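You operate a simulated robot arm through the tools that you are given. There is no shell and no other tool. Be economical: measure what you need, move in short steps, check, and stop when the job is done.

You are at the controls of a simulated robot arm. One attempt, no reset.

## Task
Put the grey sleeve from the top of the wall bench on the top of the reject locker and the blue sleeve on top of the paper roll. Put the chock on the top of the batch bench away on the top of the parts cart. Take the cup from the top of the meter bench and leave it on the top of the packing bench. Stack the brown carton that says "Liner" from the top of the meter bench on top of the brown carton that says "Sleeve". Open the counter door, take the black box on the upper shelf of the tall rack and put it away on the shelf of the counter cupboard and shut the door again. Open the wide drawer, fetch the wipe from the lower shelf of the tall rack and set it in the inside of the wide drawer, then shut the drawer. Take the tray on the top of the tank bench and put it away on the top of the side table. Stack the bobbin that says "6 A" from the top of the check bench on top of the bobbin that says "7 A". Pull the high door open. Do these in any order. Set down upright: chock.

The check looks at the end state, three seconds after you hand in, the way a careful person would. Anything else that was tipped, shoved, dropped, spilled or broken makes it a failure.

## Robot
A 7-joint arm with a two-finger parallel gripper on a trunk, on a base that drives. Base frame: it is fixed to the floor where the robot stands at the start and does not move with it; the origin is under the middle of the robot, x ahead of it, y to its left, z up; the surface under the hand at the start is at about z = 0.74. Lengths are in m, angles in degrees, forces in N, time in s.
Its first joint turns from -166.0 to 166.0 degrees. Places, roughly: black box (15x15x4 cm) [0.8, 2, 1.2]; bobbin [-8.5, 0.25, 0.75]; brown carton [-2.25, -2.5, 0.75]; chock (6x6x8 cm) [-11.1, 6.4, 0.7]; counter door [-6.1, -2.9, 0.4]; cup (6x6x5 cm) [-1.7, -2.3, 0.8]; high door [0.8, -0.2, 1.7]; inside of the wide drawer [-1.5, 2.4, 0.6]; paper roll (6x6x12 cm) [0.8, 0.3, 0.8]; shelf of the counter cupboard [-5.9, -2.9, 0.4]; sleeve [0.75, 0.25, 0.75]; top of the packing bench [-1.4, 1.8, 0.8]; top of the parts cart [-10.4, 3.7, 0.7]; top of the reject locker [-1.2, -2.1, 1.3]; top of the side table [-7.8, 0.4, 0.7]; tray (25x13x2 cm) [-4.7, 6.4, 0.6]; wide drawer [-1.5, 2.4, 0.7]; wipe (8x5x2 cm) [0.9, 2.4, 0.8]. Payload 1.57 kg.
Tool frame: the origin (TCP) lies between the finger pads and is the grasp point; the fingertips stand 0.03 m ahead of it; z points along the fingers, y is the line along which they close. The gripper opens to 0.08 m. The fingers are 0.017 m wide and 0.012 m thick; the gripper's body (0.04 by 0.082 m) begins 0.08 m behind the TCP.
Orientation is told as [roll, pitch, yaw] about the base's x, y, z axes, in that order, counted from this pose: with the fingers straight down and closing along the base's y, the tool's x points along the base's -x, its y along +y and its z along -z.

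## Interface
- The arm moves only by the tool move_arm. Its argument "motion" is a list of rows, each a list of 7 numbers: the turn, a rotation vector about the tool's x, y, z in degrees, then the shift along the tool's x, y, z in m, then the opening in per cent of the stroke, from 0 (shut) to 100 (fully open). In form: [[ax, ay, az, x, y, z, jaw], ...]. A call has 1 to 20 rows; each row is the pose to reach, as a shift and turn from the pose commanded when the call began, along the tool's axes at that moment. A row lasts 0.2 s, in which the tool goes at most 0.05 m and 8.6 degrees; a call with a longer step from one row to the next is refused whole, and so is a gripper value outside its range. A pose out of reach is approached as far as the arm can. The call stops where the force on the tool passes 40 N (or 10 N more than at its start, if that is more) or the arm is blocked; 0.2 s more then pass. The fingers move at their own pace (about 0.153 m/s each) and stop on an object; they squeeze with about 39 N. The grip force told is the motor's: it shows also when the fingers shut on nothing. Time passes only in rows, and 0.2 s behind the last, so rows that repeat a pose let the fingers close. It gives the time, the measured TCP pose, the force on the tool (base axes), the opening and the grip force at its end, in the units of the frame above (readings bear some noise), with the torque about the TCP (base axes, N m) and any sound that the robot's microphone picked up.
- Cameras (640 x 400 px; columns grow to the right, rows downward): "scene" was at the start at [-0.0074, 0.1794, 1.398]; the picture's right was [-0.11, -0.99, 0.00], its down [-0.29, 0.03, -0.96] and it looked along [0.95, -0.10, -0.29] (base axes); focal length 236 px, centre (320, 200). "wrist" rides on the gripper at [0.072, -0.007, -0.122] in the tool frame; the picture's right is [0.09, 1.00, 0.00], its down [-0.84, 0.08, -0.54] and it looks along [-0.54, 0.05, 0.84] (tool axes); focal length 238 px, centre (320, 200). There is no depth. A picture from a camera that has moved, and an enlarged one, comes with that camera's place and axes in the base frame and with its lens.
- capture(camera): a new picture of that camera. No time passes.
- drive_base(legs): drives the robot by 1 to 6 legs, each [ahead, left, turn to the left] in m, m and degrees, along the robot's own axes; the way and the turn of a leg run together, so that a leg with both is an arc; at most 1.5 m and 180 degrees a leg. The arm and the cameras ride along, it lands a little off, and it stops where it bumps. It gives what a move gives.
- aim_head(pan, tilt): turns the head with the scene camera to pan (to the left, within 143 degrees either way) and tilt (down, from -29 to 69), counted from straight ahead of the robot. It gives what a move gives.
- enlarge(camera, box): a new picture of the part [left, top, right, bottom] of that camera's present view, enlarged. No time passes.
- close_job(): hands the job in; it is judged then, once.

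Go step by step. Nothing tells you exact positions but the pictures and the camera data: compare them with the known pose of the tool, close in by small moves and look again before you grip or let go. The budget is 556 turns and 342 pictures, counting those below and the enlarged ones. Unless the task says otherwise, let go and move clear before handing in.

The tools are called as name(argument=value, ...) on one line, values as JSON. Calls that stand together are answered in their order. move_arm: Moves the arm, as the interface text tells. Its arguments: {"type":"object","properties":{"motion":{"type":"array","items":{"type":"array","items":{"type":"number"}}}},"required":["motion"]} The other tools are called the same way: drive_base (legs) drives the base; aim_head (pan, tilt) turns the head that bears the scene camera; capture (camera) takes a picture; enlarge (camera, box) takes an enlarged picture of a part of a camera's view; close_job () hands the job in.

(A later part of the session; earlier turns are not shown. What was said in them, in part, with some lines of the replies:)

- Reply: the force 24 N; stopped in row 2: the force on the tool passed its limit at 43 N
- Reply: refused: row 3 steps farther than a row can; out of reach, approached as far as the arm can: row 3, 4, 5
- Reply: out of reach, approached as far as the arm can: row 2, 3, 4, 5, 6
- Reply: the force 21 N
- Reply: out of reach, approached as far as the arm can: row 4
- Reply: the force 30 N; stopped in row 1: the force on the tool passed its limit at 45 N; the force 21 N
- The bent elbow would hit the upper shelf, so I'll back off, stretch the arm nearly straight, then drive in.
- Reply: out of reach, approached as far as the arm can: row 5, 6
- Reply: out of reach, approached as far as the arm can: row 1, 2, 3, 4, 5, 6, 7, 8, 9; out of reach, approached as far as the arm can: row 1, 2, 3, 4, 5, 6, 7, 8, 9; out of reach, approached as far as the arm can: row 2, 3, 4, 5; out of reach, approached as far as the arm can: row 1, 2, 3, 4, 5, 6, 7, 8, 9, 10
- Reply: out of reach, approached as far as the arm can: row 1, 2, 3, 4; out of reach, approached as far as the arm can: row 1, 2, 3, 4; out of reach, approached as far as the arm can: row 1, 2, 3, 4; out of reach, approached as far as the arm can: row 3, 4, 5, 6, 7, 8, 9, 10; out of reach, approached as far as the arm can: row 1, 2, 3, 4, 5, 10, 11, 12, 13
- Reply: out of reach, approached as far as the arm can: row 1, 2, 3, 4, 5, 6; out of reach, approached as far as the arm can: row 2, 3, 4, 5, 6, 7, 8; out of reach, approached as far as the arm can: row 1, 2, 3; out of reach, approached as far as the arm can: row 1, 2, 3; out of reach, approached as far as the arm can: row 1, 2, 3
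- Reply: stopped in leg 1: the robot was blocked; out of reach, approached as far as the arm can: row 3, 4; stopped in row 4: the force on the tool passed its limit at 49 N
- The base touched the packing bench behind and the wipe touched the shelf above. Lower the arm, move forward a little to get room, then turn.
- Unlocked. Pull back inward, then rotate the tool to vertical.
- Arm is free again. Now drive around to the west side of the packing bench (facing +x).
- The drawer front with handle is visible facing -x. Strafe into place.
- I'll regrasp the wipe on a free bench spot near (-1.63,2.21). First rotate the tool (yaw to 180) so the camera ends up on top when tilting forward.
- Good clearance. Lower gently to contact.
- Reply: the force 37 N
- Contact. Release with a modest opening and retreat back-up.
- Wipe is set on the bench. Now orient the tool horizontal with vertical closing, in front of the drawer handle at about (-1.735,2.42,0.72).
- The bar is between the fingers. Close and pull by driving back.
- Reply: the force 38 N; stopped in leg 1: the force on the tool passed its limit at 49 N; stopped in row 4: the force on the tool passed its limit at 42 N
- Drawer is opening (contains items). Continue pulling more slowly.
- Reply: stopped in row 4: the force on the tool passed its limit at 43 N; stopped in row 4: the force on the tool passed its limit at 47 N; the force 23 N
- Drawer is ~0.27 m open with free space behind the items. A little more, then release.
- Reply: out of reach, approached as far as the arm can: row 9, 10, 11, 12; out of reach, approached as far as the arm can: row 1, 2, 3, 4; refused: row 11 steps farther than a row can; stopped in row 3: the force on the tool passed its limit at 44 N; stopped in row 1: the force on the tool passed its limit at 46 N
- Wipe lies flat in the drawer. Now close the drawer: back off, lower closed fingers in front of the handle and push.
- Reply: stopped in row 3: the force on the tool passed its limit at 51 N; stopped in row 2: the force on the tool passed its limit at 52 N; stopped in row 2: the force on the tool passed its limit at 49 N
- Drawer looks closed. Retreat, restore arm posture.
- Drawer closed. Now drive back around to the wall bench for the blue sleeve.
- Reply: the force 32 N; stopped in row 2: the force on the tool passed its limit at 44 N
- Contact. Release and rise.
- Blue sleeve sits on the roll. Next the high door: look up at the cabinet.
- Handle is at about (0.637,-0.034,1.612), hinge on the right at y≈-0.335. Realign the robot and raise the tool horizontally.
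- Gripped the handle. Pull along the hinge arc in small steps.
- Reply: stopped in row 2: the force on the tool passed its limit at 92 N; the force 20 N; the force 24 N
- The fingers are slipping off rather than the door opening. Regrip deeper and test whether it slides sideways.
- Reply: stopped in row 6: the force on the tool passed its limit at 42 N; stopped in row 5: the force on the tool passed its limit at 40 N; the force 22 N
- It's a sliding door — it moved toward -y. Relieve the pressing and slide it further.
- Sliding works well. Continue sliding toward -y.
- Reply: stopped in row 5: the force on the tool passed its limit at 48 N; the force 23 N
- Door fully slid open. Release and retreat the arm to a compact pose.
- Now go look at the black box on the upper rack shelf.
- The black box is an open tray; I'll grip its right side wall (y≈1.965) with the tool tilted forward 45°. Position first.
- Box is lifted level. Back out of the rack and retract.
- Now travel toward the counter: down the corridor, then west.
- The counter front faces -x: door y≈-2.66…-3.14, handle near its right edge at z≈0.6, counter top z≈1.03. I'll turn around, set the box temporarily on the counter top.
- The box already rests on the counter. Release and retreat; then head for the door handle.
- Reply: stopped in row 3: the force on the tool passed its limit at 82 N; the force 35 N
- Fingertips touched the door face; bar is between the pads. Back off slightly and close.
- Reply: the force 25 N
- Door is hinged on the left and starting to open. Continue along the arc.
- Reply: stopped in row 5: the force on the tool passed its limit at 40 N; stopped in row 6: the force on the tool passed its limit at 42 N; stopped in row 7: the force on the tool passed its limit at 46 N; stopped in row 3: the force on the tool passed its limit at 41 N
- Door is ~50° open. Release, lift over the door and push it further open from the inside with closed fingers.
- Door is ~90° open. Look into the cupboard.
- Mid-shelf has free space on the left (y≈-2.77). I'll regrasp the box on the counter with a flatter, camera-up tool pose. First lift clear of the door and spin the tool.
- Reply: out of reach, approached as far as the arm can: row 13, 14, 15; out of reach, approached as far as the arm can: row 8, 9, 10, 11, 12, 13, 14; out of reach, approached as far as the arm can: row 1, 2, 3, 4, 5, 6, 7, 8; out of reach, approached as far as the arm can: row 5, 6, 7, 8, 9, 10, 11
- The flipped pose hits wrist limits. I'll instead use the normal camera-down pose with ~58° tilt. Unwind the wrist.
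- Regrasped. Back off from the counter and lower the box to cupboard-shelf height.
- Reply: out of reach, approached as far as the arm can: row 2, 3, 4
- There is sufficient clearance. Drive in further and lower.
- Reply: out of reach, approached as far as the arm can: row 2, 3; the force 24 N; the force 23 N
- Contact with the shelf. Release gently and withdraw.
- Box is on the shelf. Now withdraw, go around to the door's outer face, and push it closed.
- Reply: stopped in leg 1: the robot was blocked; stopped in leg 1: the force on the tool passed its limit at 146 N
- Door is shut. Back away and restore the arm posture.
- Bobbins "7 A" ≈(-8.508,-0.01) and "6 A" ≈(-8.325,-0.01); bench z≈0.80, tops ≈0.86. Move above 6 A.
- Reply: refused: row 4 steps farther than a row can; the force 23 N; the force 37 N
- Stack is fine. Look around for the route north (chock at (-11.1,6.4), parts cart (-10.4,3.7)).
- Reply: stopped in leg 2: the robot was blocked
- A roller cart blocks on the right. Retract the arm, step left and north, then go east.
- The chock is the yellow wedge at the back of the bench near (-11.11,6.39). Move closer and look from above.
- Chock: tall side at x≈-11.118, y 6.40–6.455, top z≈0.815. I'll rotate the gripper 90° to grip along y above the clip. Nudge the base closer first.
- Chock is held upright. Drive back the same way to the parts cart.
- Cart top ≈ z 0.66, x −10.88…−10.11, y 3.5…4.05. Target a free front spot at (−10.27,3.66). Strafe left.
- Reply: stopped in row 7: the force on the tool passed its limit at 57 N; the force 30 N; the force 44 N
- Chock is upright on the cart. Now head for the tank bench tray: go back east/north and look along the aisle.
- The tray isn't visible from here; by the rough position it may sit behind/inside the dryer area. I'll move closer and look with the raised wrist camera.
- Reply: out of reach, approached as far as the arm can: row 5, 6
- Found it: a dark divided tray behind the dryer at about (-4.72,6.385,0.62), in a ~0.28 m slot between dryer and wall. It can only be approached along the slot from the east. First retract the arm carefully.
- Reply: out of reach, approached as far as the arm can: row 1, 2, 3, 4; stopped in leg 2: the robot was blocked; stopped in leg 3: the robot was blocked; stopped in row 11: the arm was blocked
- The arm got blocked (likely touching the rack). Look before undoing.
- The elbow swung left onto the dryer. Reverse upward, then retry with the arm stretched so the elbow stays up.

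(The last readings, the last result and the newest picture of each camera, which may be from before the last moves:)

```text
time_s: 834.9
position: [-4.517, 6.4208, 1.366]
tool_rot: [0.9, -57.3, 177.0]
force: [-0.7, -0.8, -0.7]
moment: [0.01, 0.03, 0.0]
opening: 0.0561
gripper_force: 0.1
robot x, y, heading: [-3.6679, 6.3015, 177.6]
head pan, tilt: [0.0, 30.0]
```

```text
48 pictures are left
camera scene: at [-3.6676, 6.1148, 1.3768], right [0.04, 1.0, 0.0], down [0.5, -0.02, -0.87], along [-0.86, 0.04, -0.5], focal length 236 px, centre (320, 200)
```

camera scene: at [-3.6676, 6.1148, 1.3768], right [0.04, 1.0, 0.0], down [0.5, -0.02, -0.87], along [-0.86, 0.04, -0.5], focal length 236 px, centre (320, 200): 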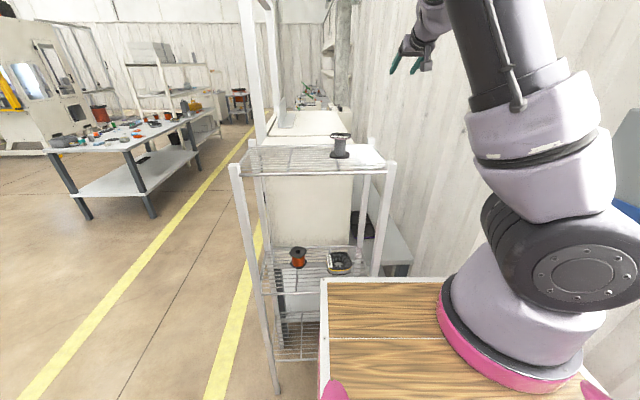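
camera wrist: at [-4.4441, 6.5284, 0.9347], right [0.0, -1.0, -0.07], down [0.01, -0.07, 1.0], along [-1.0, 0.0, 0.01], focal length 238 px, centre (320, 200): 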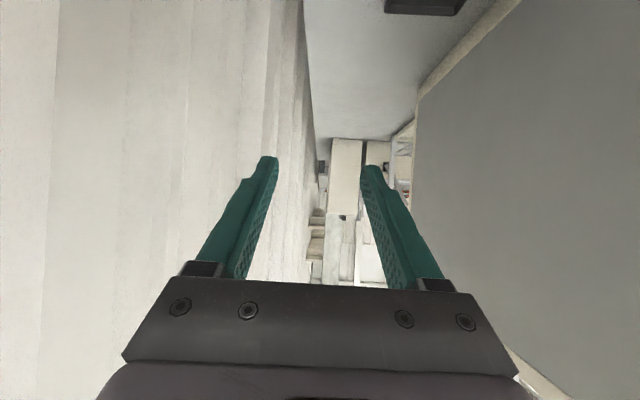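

move_arm(motion=[[0, 0, 0, -0.023, -0.0017, 0.0375, 70], [0, 0, 0, -0.046, -0.0034, 0.075, 70], [0, 0, 0, -0.069, -0.005, 0.1126, 70], [0, 0, 0, -0.092, -0.0068, 0.15, 70], [0, 0, 0, -0.115, -0.0085, 0.1877, 70], [0, 0, 0, -0.1375, -0.0102, 0.2252, 70]])

move_arm(motion=[[0, 0, 0, 0.0275, 0.0006, 0.0312, 70], [0, 0, 0, 0.0549, 0.0012, 0.0625, 70], [0, 0, 0, 0.0824, 0.0018, 0.0938, 70], [0, 0, 0, 0.1098, 0.0024, 0.125, 70], [0, 0, 0, 0.1469, 0.0026, 0.1536, 70], [0, 0, 0, 0.184, 0.0028, 0.1822, 70], [0, 0, 0, 0.2212, 0.003, 0.2107, 70], [0, 0, 0, 0.262, 0.0028, 0.2322, 70], [0, 0, 0, 0.3029, 0.0026, 0.2537, 70], [0, 0, 0, 0.3438, 0.0024, 0.2751, 70]])

capture(camera="scene")

```text
time_s: 836.3
position: [-4.7763, 6.4388, 1.3606]
tool_rot: [1.0, -57.6, 176.9]
force: [-0.2, -1.1, 2.4]
moment: [0.02, -0.07, -0.03]
opening: 0.0561
gripper_force: 0.0
robot x, y, heading: [-3.6687, 6.3045, 177.6]
head pan, tilt: [0.0, 30.0]
```

```text
time_s: 838.5
position: [-4.8267, 6.4391, 0.9246]
tool_rot: [1.0, -57.4, 176.8]
force: [-0.7, -0.7, 1.0]
moment: [0.02, -0.03, -0.01]
opening: 0.0559
gripper_force: 0.0
robot x, y, heading: [-3.6687, 6.3024, 177.8]
head pan, tilt: [0.0, 30.0]
```

```text
47 pictures are left
camera scene: at [-3.6667, 6.1149, 1.3768], right [0.04, 1.0, 0.0], down [0.5, -0.02, -0.87], along [-0.87, 0.04, -0.5], focal length 236 px, centre (320, 200)
```

scene: 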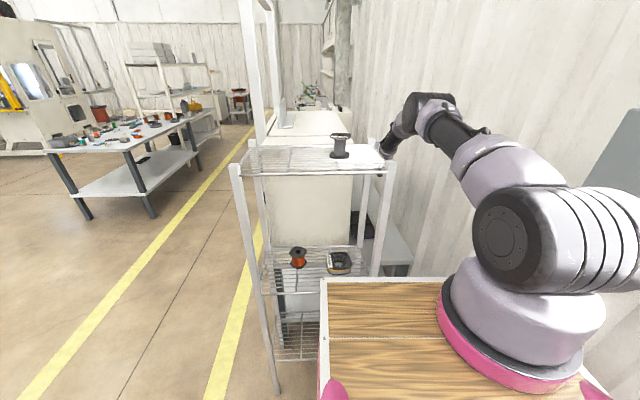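

move_arm(motion=[[0, 0, 0, 0.044, 0, 0.016, 70], [0, 0, 0, 0.089, 0, 0.03, 70], [0, 0, 0, 0.133, 0, 0.0427, 70], [0, 0, 0, 0.168, 0, 0.0487, 70]])

capture(camera="wrist")

capture(camera="scene")

```text
time_s: 839.5
position: [-4.7764, 6.4333, 0.7539]
tool_rot: [0.8, -57.4, 176.8]
force: [0.3, -0.6, 1.0]
moment: [0.04, -0.03, -0.02]
opening: 0.056
gripper_force: 0.1
robot x, y, heading: [-3.6683, 6.3071, 177.7]
head pan, tilt: [0.0, 30.0]
```

```text
46 pictures are left
camera wrist: at [-4.637, 6.4341, 0.7605], right [0.01, -1.0, -0.07], down [0.01, -0.07, 1.0], along [-1.0, -0.01, 0.0], focal length 238 px, centre (320, 200)
```

wrist: 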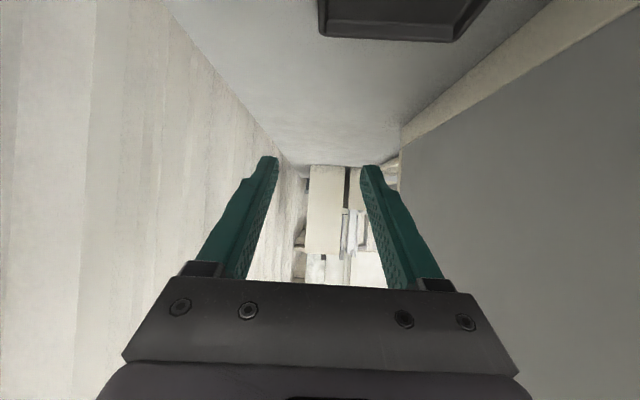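

```text
45 pictures are left
camera scene: at [-3.6669, 6.1149, 1.3768], right [0.04, 1.0, 0.0], down [0.5, -0.02, -0.87], along [-0.87, 0.04, -0.5], focal length 236 px, centre (320, 200)
```

scene: 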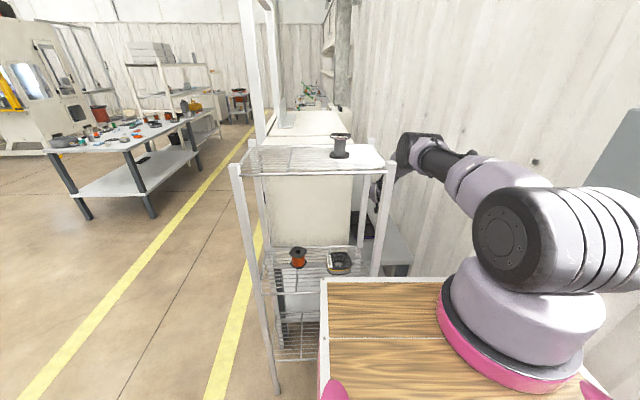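

move_arm(motion=[[0, 0, 0, 0.03, 0.001, 0.003, 70], [0, 0, 0, 0.06, 0.002, 0.006, 70], [0, 0, 0, 0.085, 0.0024, 0.0075, 70], [0, 0, 0, 0.1, 0.0024, 0.0085, 70]])

capture(camera="wrist")

```text
time_s: 840.5
position: [-4.7296, 6.4287, 0.6662]
tool_rot: [1.0, -57.6, 176.9]
force: [-0.7, 0.7, 0.2]
moment: [0.04, -0.03, 0.03]
opening: 0.056
gripper_force: 0.0
robot x, y, heading: [-3.6656, 6.3032, 177.6]
head pan, tilt: [0.0, 30.0]
```

```text
44 pictures are left
camera wrist: at [-4.5893, 6.4285, 0.6711], right [0.01, -1.0, -0.07], down [0.0, -0.07, 1.0], along [-1.0, -0.01, 0.0], focal length 238 px, centre (320, 200)
```

wrist: 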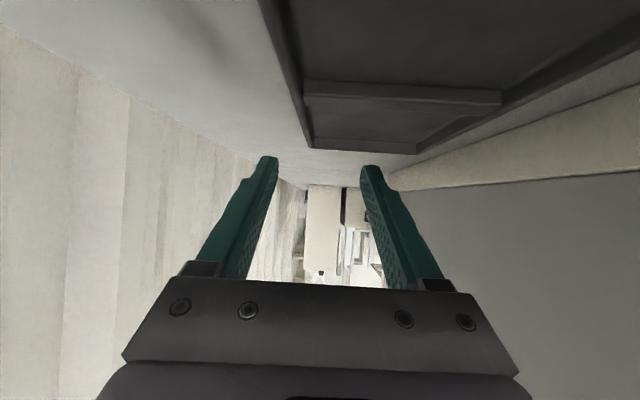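

move_arm(motion=[[0, 0, 0, 0.012, -0.005, 0.006, 70], [0, 0, 0, 0.021, -0.009, 0.012, 70], [0, 0, 0, 0.0275, -0.009, 0.0165, 70]])

capture(camera="wrist")

```text
time_s: 841.3
position: [-4.7282, 6.437, 0.6332]
tool_rot: [1.0, -57.5, 176.8]
force: [0.2, -0.8, -0.6]
moment: [0.02, 0.03, -0.07]
opening: 0.0559
gripper_force: 0.1
robot x, y, heading: [-3.6726, 6.3039, 177.3]
head pan, tilt: [0.0, 30.0]
```

```text
43 pictures are left
camera wrist: at [-4.5877, 6.4381, 0.6395], right [0.01, -1.0, -0.07], down [0.0, -0.07, 1.0], along [-1.0, -0.01, 0.0], focal length 238 px, centre (320, 200)
```

wrist: 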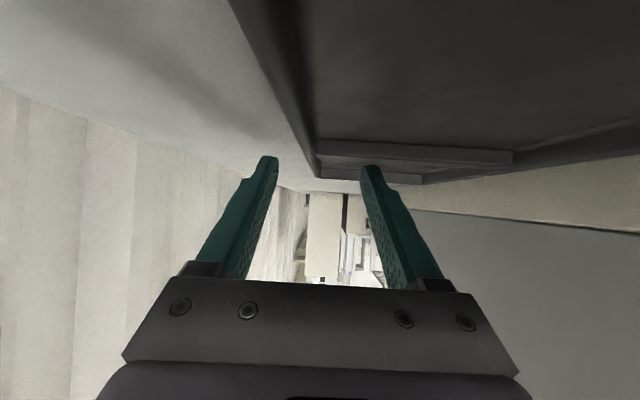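

move_arm(motion=[[0, 0, 0, 0.017, -0.001, -0.02, 70], [0, 0, 0, 0.034, -0.002, -0.04, 70], [0, 0, 0, 0.041, -0.003, -0.048, 70], [0, 0, 0, 0.0475, -0.0033, -0.0443, 70]])

capture(camera="wrist")

```text
time_s: 842.2
position: [-4.6735, 6.4374, 0.6305]
tool_rot: [1.0, -58.4, 177.0]
force: [0.0, -0.1, 6.5]
moment: [-0.18, 0.07, 0.0]
opening: 0.0563
gripper_force: 0.1
robot x, y, heading: [-3.6686, 6.3059, 177.5]
head pan, tilt: [0.0, 30.0]
stopped in row 4: the force on the tool passed its limit at 48 N (the readings are from after the stop); the commanded pose is now the measured one
```

```text
42 pictures are left
camera wrist: at [-4.5324, 6.4383, 0.6349], right [0.01, -1.0, -0.07], down [0.02, -0.07, 1.0], along [-1.0, -0.01, 0.02], focal length 238 px, centre (320, 200)
```

wrist: 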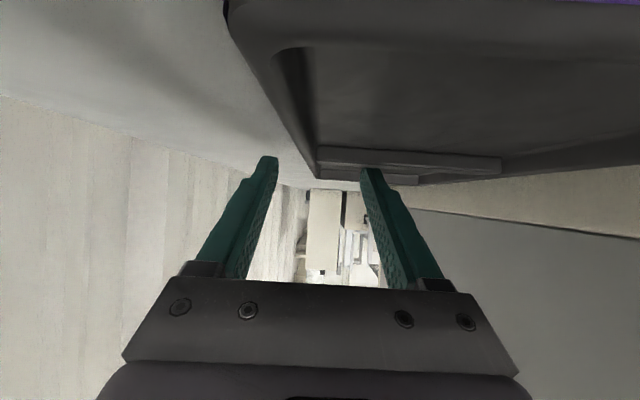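

move_arm(motion=[[0, 0, 0, -0.002, 0, -0.001, 70], [0, 0, 0, -0.002, 0, -0.001, 30], [0, 0, 0, -0.002, 0, -0.001, 0], [0, 0, 0, -0.002, 0, -0.001, 0], [0, 0, 0, -0.002, 0, -0.001, 0]])

move_arm(motion=[[0, 0, 0, -0.0085, 0, -0.0053, 0], [0, 0, 0, -0.017, 0, -0.0106, 0], [0, 0, 0, -0.0255, 0, -0.016, 0], [0, 0, 0, -0.0255, 0, -0.016, 0]])

capture(camera="wrist")

```text
time_s: 843.4
position: [-4.6713, 6.4374, 0.6326]
tool_rot: [1.0, -58.3, 176.9]
force: [0.1, 0.3, 1.3]
moment: [-0.05, -0.03, 0.19]
opening: 0.0055
gripper_force: 25.5
robot x, y, heading: [-3.6671, 6.3059, 177.4]
head pan, tilt: [0.0, 30.0]
```

```text
time_s: 844.4
position: [-4.6738, 6.4388, 0.6627]
tool_rot: [1.0, -58.3, 176.8]
force: [-0.1, -0.3, -1.9]
moment: [0.14, -0.01, 0.01]
opening: 0.0056
gripper_force: 25.5
robot x, y, heading: [-3.6675, 6.3057, 177.6]
head pan, tilt: [0.0, 30.0]
```

```text
41 pictures are left
camera wrist: at [-4.5322, 6.4387, 0.6663], right [0.01, -1.0, -0.07], down [0.02, -0.07, 1.0], along [-1.0, -0.01, 0.02], focal length 238 px, centre (320, 200)
```

wrist: 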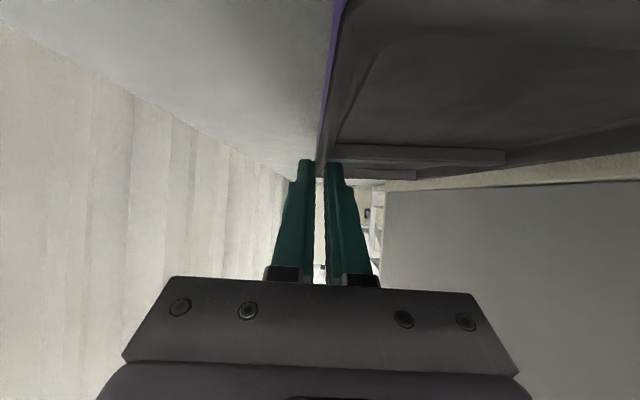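

Tray gripped and level. Lift back out along the same arc.

move_arm(motion=[[0, 0, 0, -0.042, 0.0013, 0.0026, 0], [0, 0, 0, -0.0844, 0.0026, 0.0053, 0], [0, 0, 0, -0.1245, 0.0038, 0.0046, 0], [0, 0, 0, -0.1647, 0.005, 0.0039, 0], [0, 0, 0, -0.2072, 0.0055, -0.009, 0], [0, 0, 0, -0.2498, 0.006, -0.022, 0], [0, 0, 0, -0.2923, 0.0066, -0.035, 0], [0, 0, 0, -0.3324, 0.0068, -0.055, 0], [0, 0, 0, -0.3726, 0.007, -0.075, 0], [0, 0, 0, -0.4127, 0.0073, -0.0952, 0], [0, 0, 0, -0.4486, 0.007, -0.122, 0], [0, 0, 0, -0.4845, 0.0068, -0.149, 0], [0, 0, 0, -0.5204, 0.0066, -0.1758, 0], [0, 0, 0, -0.5511, 0.006, -0.208, 0], [0, 0, 0, -0.5817, 0.0055, -0.24, 0], [0, 0, 0, -0.6124, 0.005, -0.2725, 0]])

capture(camera="scene")

```text
time_s: 847.8
position: [-4.7644, 6.4423, 1.326]
tool_rot: [0.9, -58.2, 177.0]
force: [-0.6, 0.5, -2.9]
moment: [0.15, 0.04, 0.02]
opening: 0.0056
gripper_force: 25.3
robot x, y, heading: [-3.6661, 6.3065, 177.5]
head pan, tilt: [0.0, 30.0]
```

```text
40 pictures are left
camera scene: at [-3.6678, 6.115, 1.3768], right [0.04, 1.0, 0.0], down [0.5, -0.02, -0.87], along [-0.86, 0.04, -0.5], focal length 236 px, centre (320, 200)
```

scene: 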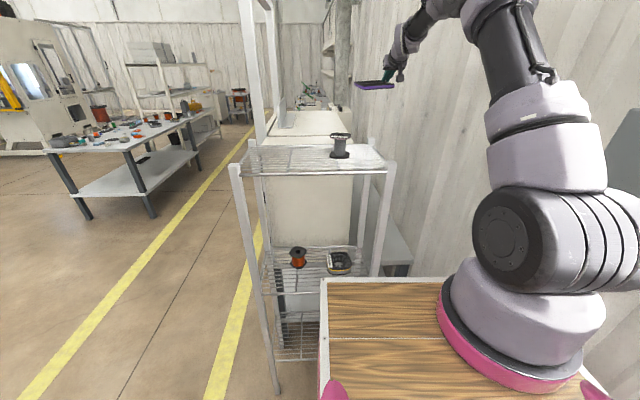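

Tray is out. Retract a bit and start the trip: exit south from this corner.

move_arm(motion=[[0, 0, 0, 0.02, 0, -0.03, 0], [0, 0, 0, 0.04, 0, -0.065, 0], [0, 0, 0, 0.06, 0, -0.1, 0], [0, 0, 0, 0.08, 0, -0.135, 0], [0, 0, 0, 0.1, 0, -0.17, 0], [0, 0, 0, 0.12, 0, -0.2, 0]])

drive_base(legs=[[0, 0.42, 0], [0, 0, 92.5], [0, -0.15, 0], [1.4, 0, 0]])

aim_head(pan=10, tilt=15)

capture(camera="scene")

```text
time_s: 849.2
position: [-4.5287, 6.4343, 1.3303]
tool_rot: [1.0, -58.2, 176.9]
force: [-0.6, -0.3, -2.6]
moment: [0.14, 0.03, 0.01]
opening: 0.0058
gripper_force: 25.7
robot x, y, heading: [-3.6683, 6.3081, 177.6]
head pan, tilt: [0.0, 30.0]
```

```text
time_s: 851.6
position: [-4.5456, 6.0674, 1.329]
tool_rot: [0.5, -58.2, 175.8]
force: [1.1, 2.9, -1.6]
moment: [0.17, -0.05, 0.07]
opening: 0.0057
gripper_force: 25.3
robot x, y, heading: [-3.6883, 5.9197, 177.3]
head pan, tilt: [0.0, 30.0]
stopped in leg 1: the force on the tool passed its limit at 53 N (the readings are from after the stop); the commanded pose is now the measured one
```

```text
time_s: 852.4
position: [-4.5452, 6.0665, 1.3297]
tool_rot: [0.5, -58.3, 175.8]
force: [0.7, 4.7, -1.6]
moment: [0.23, -0.08, -0.01]
opening: 0.0056
gripper_force: 25.8
robot x, y, heading: [-3.6824, 5.9192, 177.3]
head pan, tilt: [10.0, 15.0]
```

```text
39 pictures are left
camera scene: at [-3.6868, 5.7139, 1.401], right [-0.13, 0.99, 0.0], down [0.26, 0.03, -0.97], along [-0.96, -0.12, -0.26], focal length 236 px, centre (320, 200)
```

scene: 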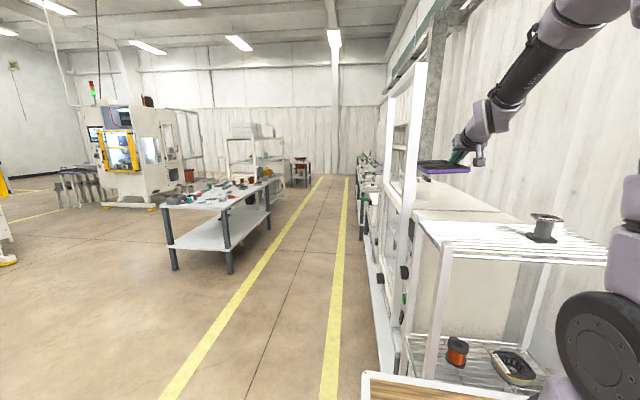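

The tray edge touched the tall white frame post. Back off and retreat east before strafing.

drive_base(legs=[[0, -0.06, 0], [-0.3, 0, 0]])

capture(camera="wrist")

enlarge(camera="scene", box=[380, 100, 560, 240])

```text
time_s: 855.0
position: [-4.2388, 6.1138, 1.3295]
tool_rot: [0.6, -58.2, 175.8]
force: [-0.5, -0.2, -1.9]
moment: [0.14, -0.04, 0.01]
opening: 0.0055
gripper_force: 25.6
robot x, y, heading: [-3.3758, 5.9671, 177.3]
head pan, tilt: [10.0, 15.0]
```

```text
38 pictures are left
camera wrist: at [-4.0993, 6.1108, 1.334], right [-0.02, -1.0, -0.07], down [0.02, -0.07, 1.0], along [-1.0, 0.01, 0.02], focal length 238 px, centre (320, 200)
```

wrist: 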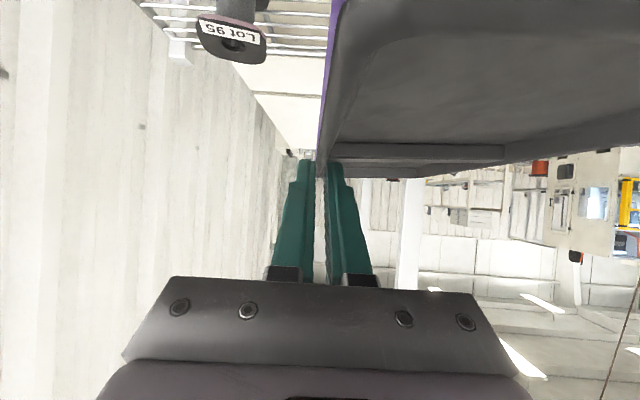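

```text
2.86 times, centred on (470, 170) of scene
camera zoom: at [-3.3811, 5.7598, 1.401], right [-0.13, 0.99, 0.0], down [0.26, 0.03, -0.97], along [-0.96, -0.12, -0.26], focal length 676 px, centre (-109, 286)
```

zoom: 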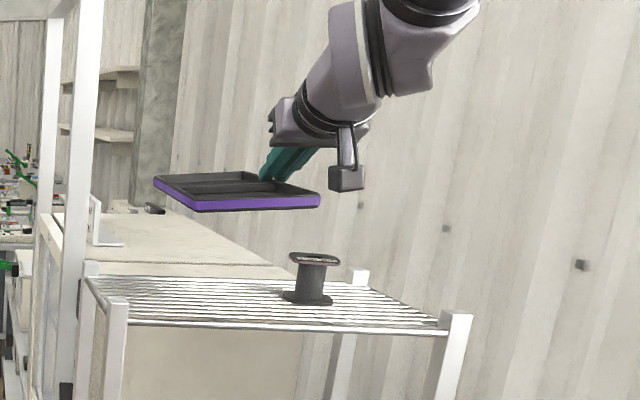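

drive_base(legs=[[0, 0, 92.7], [0, -0.45, 0], [1.4, 0, 0]])

aim_head(pan=10, tilt=15)

capture(camera="scene")

```text
time_s: 868.3
position: [-3.9615, 3.6856, 1.3302]
tool_rot: [0.5, -58.3, -92.2]
force: [0.0, -0.3, -1.2]
moment: [-0.01, 0.12, -0.03]
opening: 0.0062
gripper_force: 25.8
robot x, y, heading: [-3.8443, 4.5488, -90.5]
head pan, tilt: [10.0, 15.0]
```

```text
time_s: 868.9
position: [-3.9602, 3.6861, 1.3305]
tool_rot: [0.6, -58.3, -92.2]
force: [-0.1, 0.2, -1.6]
moment: [0.04, 0.11, 0.0]
opening: 0.0055
gripper_force: 25.6
robot x, y, heading: [-3.84, 4.551, -90.7]
head pan, tilt: [10.0, 15.0]
```

```text
36 pictures are left
camera scene: at [-3.6392, 4.5557, 1.401], right [-0.99, -0.16, 0.0], down [-0.04, 0.26, -0.97], along [0.16, -0.95, -0.26], focal length 236 px, centre (320, 200)
```

scene: 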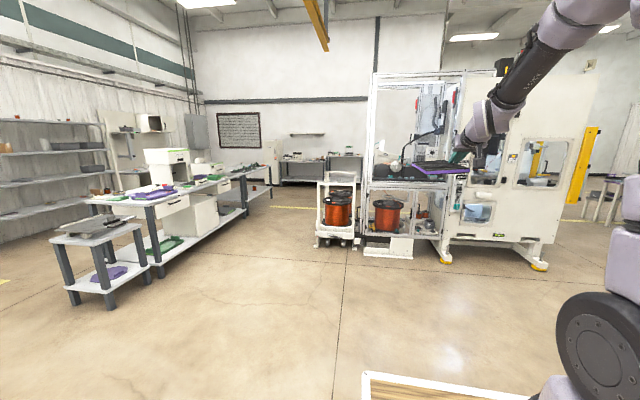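

drive_base(legs=[[0, 1.4, 0.5], [1.4, 0, 0], [1.4, 0, 0], [1.4, 0, 0], [1.2, 0, 0], [0, 0, -90]])

aim_head(pan=0, tilt=10)

capture(camera="scene")

```text
time_s: 871.6
position: [-3.6468, 3.6639, 1.3294]
tool_rot: [0.6, -58.1, -86.5]
force: [-0.7, 0.3, -2.2]
moment: [0.03, 0.12, 0.0]
opening: 0.0055
gripper_force: 25.3
robot x, y, heading: [-3.6168, 4.5396, -84.9]
head pan, tilt: [10.0, 15.0]
stopped in leg 1: the robot was blocked; the commanded pose is now the measured one
```

```text
time_s: 872.3
position: [-3.6464, 3.6648, 1.3296]
tool_rot: [0.5, -58.2, -86.4]
force: [0.1, -0.5, -2.3]
moment: [0.05, 0.15, -0.02]
opening: 0.0056
gripper_force: 25.6
robot x, y, heading: [-3.6177, 4.5376, -84.8]
head pan, tilt: [0.0, 10.0]
```

```text
35 pictures are left
camera scene: at [-3.4291, 4.5611, 1.4091], right [-1.0, -0.09, 0.0], down [-0.02, 0.17, -0.98], along [0.09, -0.98, -0.17], focal length 236 px, centre (320, 200)
```

scene: 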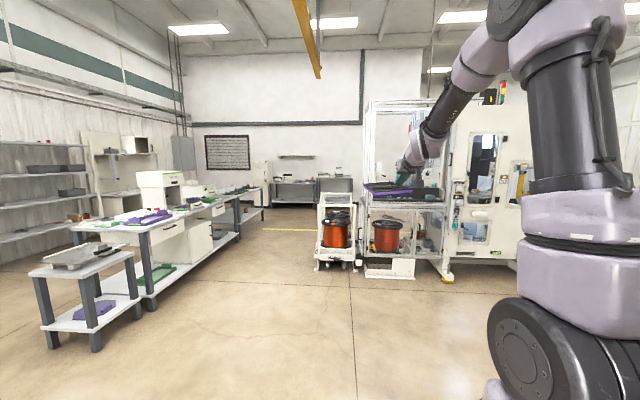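

drive_base(legs=[[0, -0.1, 0], [1.0, 0, -5.2], [0, 1.15, 0], [1.4, 0, 0], [1.4, 0, 0]])

drive_base(legs=[[1.4, 0, 0], [0.4, 0, 0], [0, 0, -90], [1.4, 0.1, 0], [1.4, 0, 0], [1.4, 0, 0]])

capture(camera="scene")

```text
time_s: 896.8
position: [-2.7021, -0.1446, 1.3292]
tool_rot: [0.6, -58.2, -92.8]
force: [0.0, 0.7, -2.8]
moment: [0.02, 0.14, 0.05]
opening: 0.0056
gripper_force: 26.0
robot x, y, heading: [-2.5771, 0.7224, -91.5]
head pan, tilt: [0.0, 10.0]
```

```text
time_s: 929.3
position: [-7.6786, -0.9738, 1.329]
tool_rot: [0.6, -58.1, 177.5]
force: [-0.7, 0.0, -3.3]
moment: [0.12, -0.04, 0.03]
opening: 0.0058
gripper_force: 25.6
robot x, y, heading: [-6.8167, -1.0934, 178.9]
head pan, tilt: [0.0, 10.0]
```

```text
34 pictures are left
camera scene: at [-6.8105, -1.2848, 1.4091], right [0.02, 1.0, 0.0], down [0.17, 0.0, -0.98], along [-0.98, 0.02, -0.17], focal length 236 px, centre (320, 200)
```

scene: 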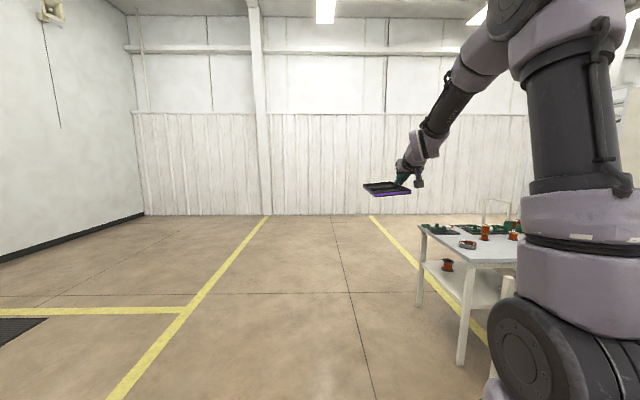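

drive_base(legs=[[0.95, 0, 0], [0, 0, -89]])

aim_head(pan=0, tilt=25)

capture(camera="scene")

```text
time_s: 938.2
position: [-7.6685, -0.2109, 1.3286]
tool_rot: [0.7, -58.2, 87.7]
force: [0.2, 0.1, -1.9]
moment: [-0.03, -0.13, 0.02]
opening: 0.0057
gripper_force: 25.8
robot x, y, heading: [-7.7826, -1.0783, 89.1]
head pan, tilt: [0.0, 10.0]
```

```text
time_s: 939.0
position: [-7.6688, -0.2117, 1.329]
tool_rot: [0.6, -58.2, 87.7]
force: [0.7, -0.3, -1.3]
moment: [-0.02, -0.12, -0.01]
opening: 0.0059
gripper_force: 25.4
robot x, y, heading: [-7.7862, -1.0743, 89.3]
head pan, tilt: [0.0, 25.0]
```

```text
33 pictures are left
camera scene: at [-7.976, -1.0822, 1.3848], right [1.0, -0.01, 0.0], down [-0.01, -0.42, -0.91], along [0.01, 0.91, -0.42], focal length 236 px, centre (320, 200)
```

scene: 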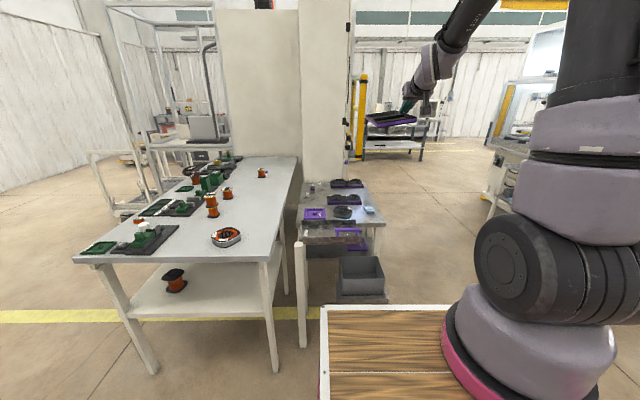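

enlarge(camera="scene", box=[285, 165, 405, 265])

```text
4.00 times, centred on (345, 215) of scene
camera zoom: at [-7.976, -1.0822, 1.3848], right [1.0, -0.01, 0.0], down [-0.01, -0.42, -0.91], along [0.01, 0.91, -0.42], focal length 946 px, centre (220, 140)
```

zoom: 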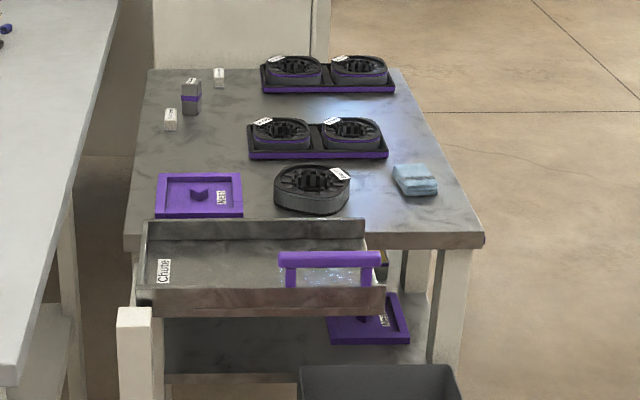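

Side table (x −8.09…−7.59, y 0.06…0.72) is crowded. I'll approach from its east side for a better view and placement orientation.

drive_base(legs=[[-0.1, 0, 0], [0, -0.9, 0], [0, 0, 90.5], [0, -0.85, 0], [0, -0.6, 0]])

aim_head(pan=-10, tilt=40)

capture(camera="scene")

```text
time_s: 955.5
position: [-7.8459, 0.3087, 1.3288]
tool_rot: [0.7, -58.2, -176.7]
force: [-0.8, -0.2, 0.6]
moment: [-0.04, 0.01, -0.03]
opening: 0.0
gripper_force: 21.7
robot x, y, heading: [-6.9753, 0.2796, -175.3]
head pan, tilt: [0.0, 25.0]
```

```text
time_s: 956.2
position: [-7.8471, 0.3099, 1.3296]
tool_rot: [0.6, -58.1, -176.8]
force: [-1.0, -1.2, 0.3]
moment: [-0.04, 0.0, 0.02]
opening: 0.0004
gripper_force: 21.5
robot x, y, heading: [-6.978, 0.2768, -174.9]
head pan, tilt: [-10.0, 40.0]
```

```text
31 pictures are left
camera scene: at [-6.944, 0.1019, 1.3615], right [0.09, 1.0, 0.0], down [0.64, -0.06, -0.77], along [-0.76, 0.07, -0.64], focal length 236 px, centre (320, 200)
```

scene: 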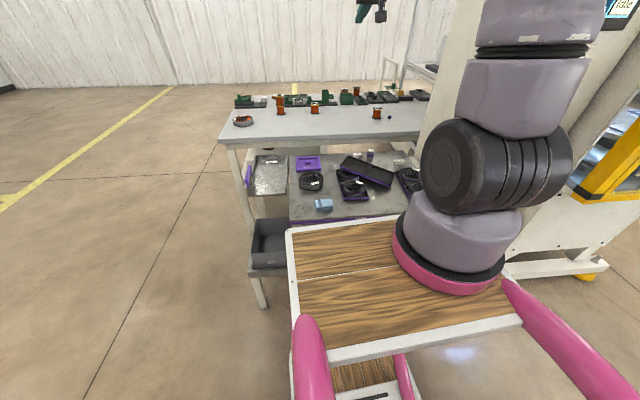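

The gripper is empty — the tray slipped and fell, apparently onto the side table. Inspect closely.

enlarge(camera="scene", box=[240, 135, 430, 225])

capture(camera="wrist")

```text
3.37 times, centred on (335, 180) of scene
camera zoom: at [-6.944, 0.1019, 1.3615], right [0.09, 1.0, 0.0], down [0.64, -0.06, -0.77], along [-0.76, 0.07, -0.64], focal length 796 px, centre (270, 267)
```

zoom: 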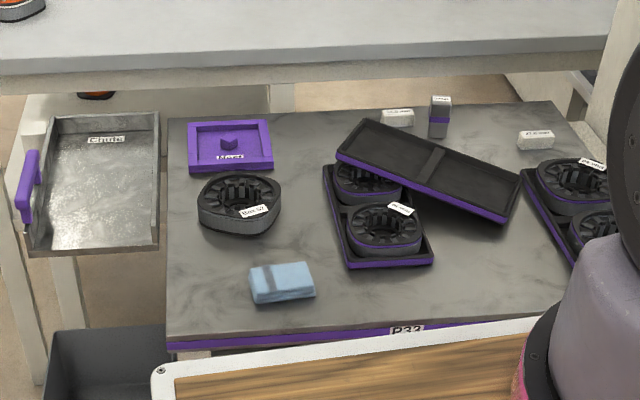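

```text
29 pictures are left
camera wrist: at [-7.7072, 0.3258, 1.3333], right [0.11, -0.99, -0.07], down [0.02, -0.07, 1.0], along [-0.99, -0.11, 0.02], focal length 238 px, centre (320, 200)
```

wrist: 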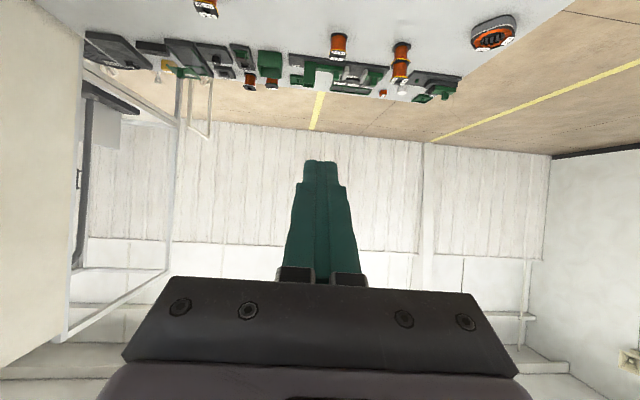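

The tray lies tilted on a core, nothing else looks disturbed. I'll pick it up again with a vertical tool by its west wall and set it flat in the free strip. First look from above.

move_arm(motion=[[0, 7.2, 0, 0.02, -0.0115, 0.017, 100], [0, 14.5, 0, 0.04, -0.023, 0.034, 100], [0, 21.8, 0, 0.061, -0.0344, 0.05, 100], [0, 29, 0, 0.082, -0.046, 0.067, 100], [0, 36.3, 0, 0.102, -0.0573, 0.084, 100], [0, 43.6, 0, 0.1227, -0.0688, 0.101, 100], [0, 51, 0, 0.143, -0.08, 0.118, 100], [0, 58, 0, 0.1636, -0.0917, 0.1346, 100]])

capture(camera="wrist")

```text
time_s: 958.0
position: [-7.8799, 0.3984, 1.121]
tool_rot: [0.3, -0.2, -176.3]
force: [0.7, 0.1, 0.7]
moment: [0.02, 0.05, -0.01]
opening: 0.08
gripper_force: 0.1
robot x, y, heading: [-6.9742, 0.2764, -175.2]
head pan, tilt: [-10.0, 40.0]
```

```text
28 pictures are left
camera wrist: at [-7.8087, 0.41, 1.2426], right [0.16, -0.99, 0.0], down [-0.83, -0.13, 0.55], along [-0.54, -0.09, -0.84], focal length 238 px, centre (320, 200)
```

wrist: 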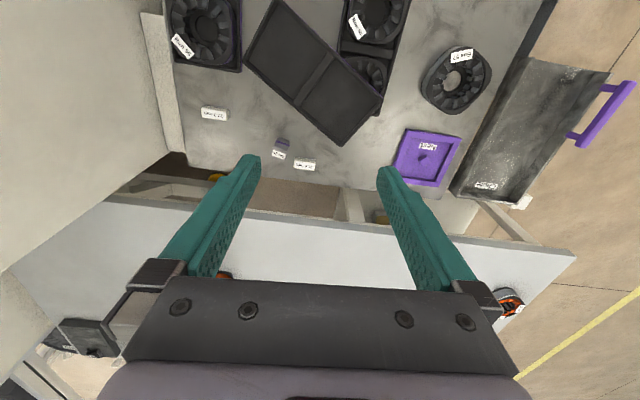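

move_arm(motion=[[0, 0, -7.3, -0.003, -0.006, 0.03, 70], [0, 0, -14.6, -0.006, -0.0125, 0.06, 70], [0, 0, -22, -0.009, -0.0187, 0.09, 70], [0, 0, -29.2, -0.0125, -0.025, 0.12, 70], [0, 0, -36.5, -0.0155, -0.031, 0.15, 70], [0, 0, -43.8, -0.0185, -0.0373, 0.18, 70], [0, 0, -51, -0.0215, -0.0435, 0.21, 70], [0, 0, -58.3, -0.0248, -0.0497, 0.25, 70]])

capture(camera="wrist")

```text
time_s: 959.8
position: [-7.9096, 0.4458, 0.8692]
tool_rot: [0.0, -0.4, -118.0]
force: [0.2, -0.5, 0.5]
moment: [0.02, 0.04, 0.01]
opening: 0.0561
gripper_force: 0.1
robot x, y, heading: [-6.9727, 0.2745, -175.5]
head pan, tilt: [-10.0, 40.0]
```

```text
27 pictures are left
camera wrist: at [-7.8822, 0.5122, 0.9917], right [0.92, -0.38, 0.0], down [-0.32, -0.77, 0.55], along [-0.21, -0.5, -0.84], focal length 238 px, centre (320, 200)
```

wrist: 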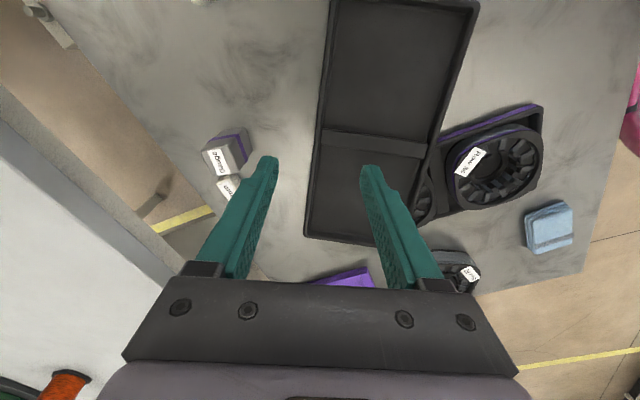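

move_arm(motion=[[0, 0, 0, 0.011, 0.001, 0.03, 70], [0, 0, 0, 0.022, 0.001, 0.06, 70], [0, 0, 0, 0.022, 0.001, 0.085, 70], [0, 0, 0, 0.022, 0.001, 0.098, 70]])

capture(camera="wrist")

```text
time_s: 960.8
position: [-7.8996, 0.4654, 0.7721]
tool_rot: [0.0, -0.4, -118.1]
force: [1.3, 1.2, 11.0]
moment: [-0.25, -0.38, 0.02]
opening: 0.057
gripper_force: 1.0
robot x, y, heading: [-6.9753, 0.275, -175.2]
head pan, tilt: [-10.0, 40.0]
```

```text
26 pictures are left
camera wrist: at [-7.8721, 0.5315, 0.8946], right [0.92, -0.39, 0.0], down [-0.32, -0.77, 0.55], along [-0.21, -0.5, -0.84], focal length 238 px, centre (320, 200)
```

wrist: 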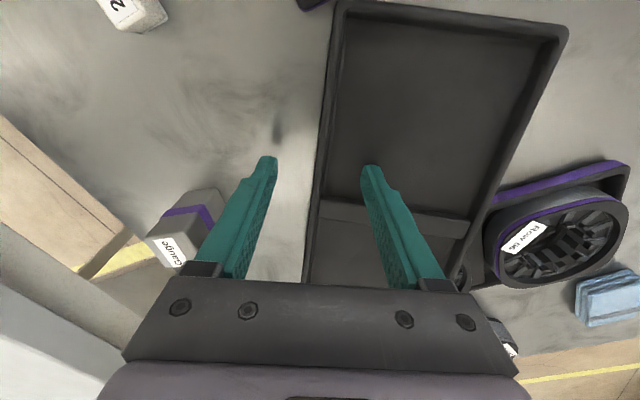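

move_arm(motion=[[0, 0, 0, 0, 0, -0.003, 70], [0, 0, 0, 0, 0, -0.003, 30], [0, 0, 0, 0, 0, -0.003, 0], [0, 0, 0, 0, 0, -0.003, 0], [0, 0, 0, 0, 0, -0.003, 0]])

move_arm(motion=[[0, 0, 0, 0, 0, -0.015, 0], [0, 0, 0, 0, 0, -0.035, 0], [0, 0, 0, 0, 0, -0.06, 0], [0, 0, 0, 0, 0, -0.09, 0], [0, 0, 0, 0, 0, -0.12, 0]])

capture(camera="wrist")

enlarge(camera="scene", box=[240, 115, 430, 225])

```text
time_s: 962.0
position: [-7.8977, 0.4642, 0.7737]
tool_rot: [-0.1, -0.5, -118.0]
force: [-0.7, -0.2, 0.5]
moment: [-0.26, -0.06, -0.11]
opening: 0.0059
gripper_force: 25.6
robot x, y, heading: [-6.9757, 0.2749, -175.3]
head pan, tilt: [-10.0, 40.0]
```

```text
time_s: 963.2
position: [-7.901, 0.4655, 0.8931]
tool_rot: [0.0, -0.2, -118.1]
force: [0.3, 0.7, -3.2]
moment: [0.19, 0.07, -0.01]
opening: 0.0055
gripper_force: 25.5
robot x, y, heading: [-6.973, 0.2732, -175.1]
head pan, tilt: [-10.0, 40.0]
```

```text
25 pictures are left
camera wrist: at [-7.8742, 0.5323, 1.0166], right [0.92, -0.39, 0.0], down [-0.32, -0.77, 0.55], along [-0.21, -0.5, -0.84], focal length 238 px, centre (320, 200)
```

wrist: 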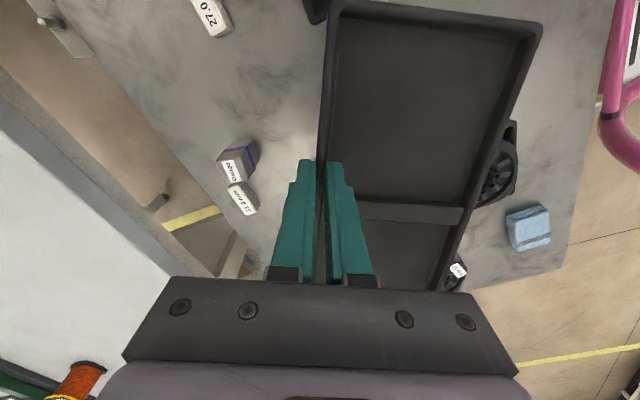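

```text
3.37 times, centred on (335, 170) of scene
camera zoom: at [-6.9443, 0.1021, 1.3615], right [0.09, 1.0, 0.0], down [0.64, -0.06, -0.77], along [-0.76, 0.07, -0.64], focal length 796 px, centre (270, 301)
```

zoom: 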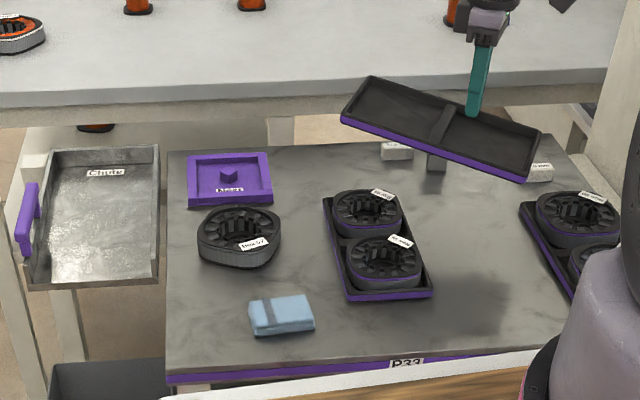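

Tray re-gripped. Rotate it so its long side runs along x, position over the free strip, and level it (7°).

move_arm(motion=[[0, 0, 7.75, 0.0146, 0.0108, -0.01, 0], [0, 0, 15.5, 0.029, 0.0216, -0.02, 0], [0, 0, 23.2, 0.0437, 0.0324, -0.03, 0], [0, 0, 31, 0.0583, 0.0432, -0.03, 0], [0, 0, 38.7, 0.0729, 0.054, -0.03, 0], [0, 0, 46.5, 0.0875, 0.0648, -0.03, 0], [0, 0, 54.2, 0.102, 0.0756, -0.03, 0], [0, 0, 62, 0.1166, 0.0864, -0.03, 0]])

move_arm(motion=[[0, 3.5, 0, 0, 0, 0, 0], [0, 7, 0, 0, 0, 0, 0]])

capture(camera="wrist")

enlarge(camera="scene", box=[240, 115, 430, 225])

```text
time_s: 965.0
position: [-7.7658, 0.5267, 0.923]
tool_rot: [0.3, -0.2, 179.9]
force: [1.0, 0.3, -2.8]
moment: [0.16, -0.06, 0.02]
opening: 0.0057
gripper_force: 25.6
robot x, y, heading: [-6.972, 0.2765, -175.5]
head pan, tilt: [-10.0, 40.0]
```

```text
time_s: 965.6
position: [-7.767, 0.5286, 0.9215]
tool_rot: [0.3, 6.9, 180.0]
force: [0.0, -0.1, -2.1]
moment: [0.13, -0.04, 0.02]
opening: 0.0057
gripper_force: 25.4
robot x, y, heading: [-6.9761, 0.278, -174.9]
head pan, tilt: [-10.0, 40.0]
```

```text
23 pictures are left
camera wrist: at [-7.711, 0.5346, 1.0532], right [0.09, -1.0, 0.02], down [-0.9, -0.07, 0.44], along [-0.44, -0.05, -0.9], focal length 238 px, centre (320, 200)
```

wrist: 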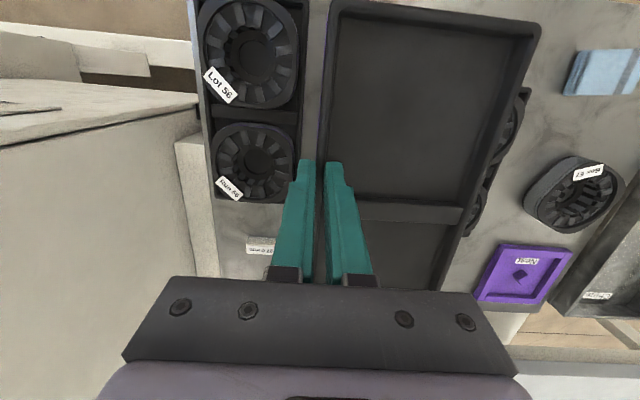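

```text
3.37 times, centred on (335, 170) of scene
camera zoom: at [-6.9439, 0.1021, 1.3614], right [0.09, 1.0, 0.0], down [0.64, -0.06, -0.77], along [-0.76, 0.07, -0.64], focal length 796 px, centre (270, 301)
```

zoom: 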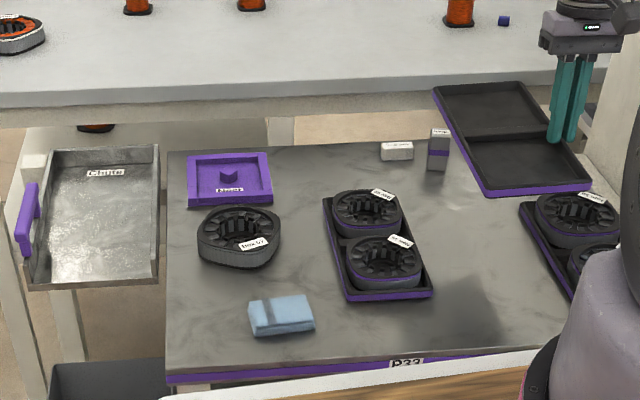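

move_arm(motion=[[0, 0, 0, 0.0, 0.0086, 0.03, 0], [0, 0, 0, 0.003, 0.0086, 0.07, 0], [0, 0, 0, 0.006, 0.0086, 0.105, 0], [0, 0, 0, 0.01, 0.0086, 0.135, 0]])

enlarge(camera="scene", box=[290, 130, 430, 220])

capture(camera="wrist")

```text
time_s: 966.6
position: [-7.7436, 0.5176, 0.7895]
tool_rot: [0.3, 6.9, 180.0]
force: [1.0, 0.8, -1.7]
moment: [0.17, -0.02, 0.0]
opening: 0.0057
gripper_force: 25.8
robot x, y, heading: [-6.9737, 0.2743, -175.1]
head pan, tilt: [-10.0, 40.0]
```

```text
4.44 times, centred on (360, 175) of scene
camera zoom: at [-6.9438, 0.102, 1.3614], right [0.09, 1.0, 0.0], down [0.64, -0.06, -0.77], along [-0.76, 0.07, -0.64], focal length 1051 px, centre (142, 311)
```

zoom: 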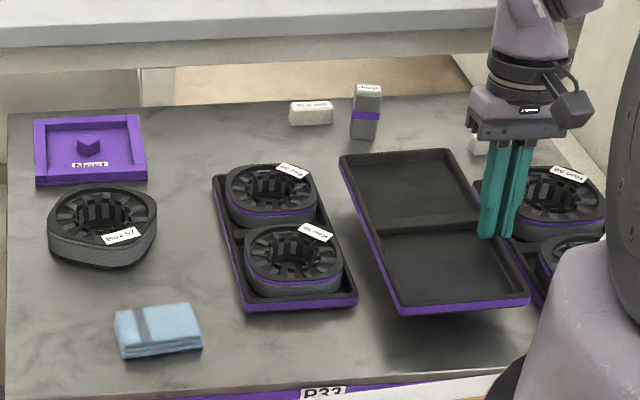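

```text
20 pictures are left
camera wrist: at [-7.6872, 0.5257, 0.9191], right [0.09, -1.0, 0.02], down [-0.89, -0.07, 0.44], along [-0.44, -0.05, -0.9], focal length 238 px, centre (320, 200)
```

wrist: 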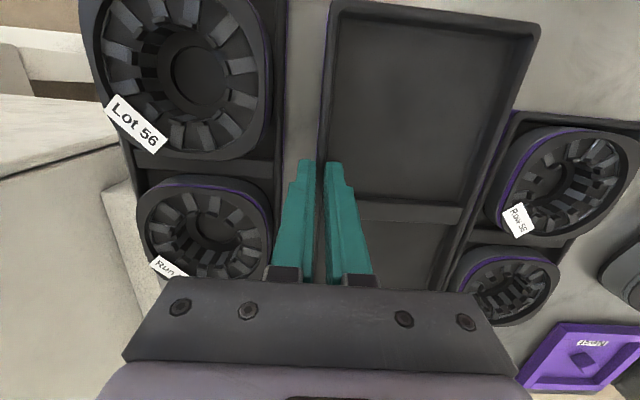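

move_arm(motion=[[0, 0, 0, -0.0228, 0.007, -0.0028, 0], [0, 0, 0, -0.025, 0.007, 0.014, 0], [0, 0, 0, -0.027, 0.007, 0.031, 0]])

move_arm(motion=[[0, 0, 0, -0.0007, 0, 0.006, 0], [0, 0, 0, -0.0012, 0, 0.01, 0], [0, 0, 0, -0.0012, 0, 0.01, 0]])

enlarge(camera="scene", box=[290, 130, 430, 220])

```text
time_s: 967.4
position: [-7.7663, 0.5108, 0.7556]
tool_rot: [0.2, 6.6, -179.9]
force: [2.1, 1.2, 24.2]
moment: [0.17, -0.09, 0.01]
opening: 0.0057
gripper_force: 26.0
robot x, y, heading: [-6.9736, 0.2768, -175.3]
head pan, tilt: [-10.0, 40.0]
```

```text
time_s: 967.8
position: [-7.7659, 0.5112, 0.755]
tool_rot: [0.2, 6.4, -179.9]
force: [1.0, -0.7, 14.8]
moment: [0.05, -0.59, -0.03]
opening: 0.0055
gripper_force: 25.2
robot x, y, heading: [-6.9725, 0.2758, -175.3]
head pan, tilt: [-10.0, 40.0]
stopped in row 1: the force on the tool passed its limit at 48 N (the readings are from after the stop); the commanded pose is now the measured one
```

```text
4.44 times, centred on (360, 175) of scene
camera zoom: at [-6.9434, 0.1018, 1.3614], right [0.09, 1.0, 0.0], down [0.64, -0.06, -0.77], along [-0.76, 0.07, -0.64], focal length 1051 px, centre (142, 311)
```

zoom: 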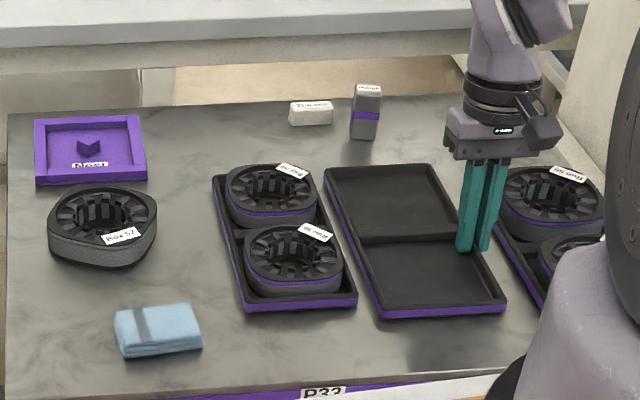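

The tray rests flat in the strip with clear gaps. Release with a small opening and rise.

move_arm(motion=[[0, 0, 0, 0, 0, -0.001, 20], [0, 0, 0, 0, 0, -0.001, 22], [0, 0, 0, 0, 0, -0.001, 22], [0, 0, 0, 0.001, 0, -0.012, 22], [0, 0, 0, 0.004, 0, -0.035, 22], [0, 0, 0, 0.009, 0, -0.07, 40], [0, 0, 0, 0.014, 0, -0.11, 40], [0, 0, 0, 0.019, 0, -0.155, 40], [0, 0, 0, 0.025, 0, -0.2, 40], [0, 0, 0, 0.03, 0, -0.245, 40], [0, 0, 0, 0.035, 0, -0.29, 40]])

enlarge(camera="scene", box=[240, 115, 440, 225])

```text
time_s: 970.2
position: [-7.7646, 0.511, 1.0452]
tool_rot: [0.3, 6.8, 180.0]
force: [-1.0, 0.0, -0.5]
moment: [-0.03, 0.0, -0.01]
opening: 0.0319
gripper_force: 0.0
robot x, y, heading: [-6.9763, 0.274, -175.0]
head pan, tilt: [-10.0, 40.0]
```

```text
3.20 times, centred on (340, 170) of scene
camera zoom: at [-6.9444, 0.1022, 1.3615], right [0.09, 1.0, 0.0], down [0.64, -0.06, -0.77], along [-0.76, 0.07, -0.64], focal length 757 px, centre (256, 296)
```

zoom: 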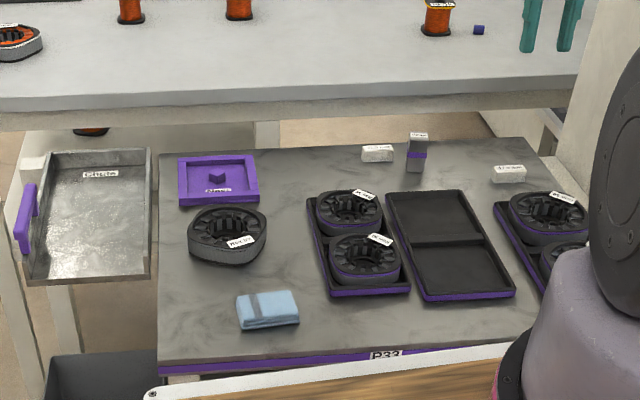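

All tasks are done and the hand is clear; handing in.

close_job()

```text
The job is handed in.
```

I did every task on the list, let go and moved clear before handing in, but three things went wrong along the way:

- **Tray:** it slipped out of the gripper on the way and fell tilted onto a core on the side table. I picked it up again and set it flat between the two loaded trays there. Nothing else on the table looked out of place.
- **Bumps:** while fetching the tray I pressed the arm against the dryer and knocked the tray against the tall white frame beside it. The base also bumped the packing bench, a bench near the dryer and a roller cart. What I could see afterwards had not moved, but I did not check all of it.
- **Counter door:** I pushed it shut with a hard stop at about 146 N. It looks closed.
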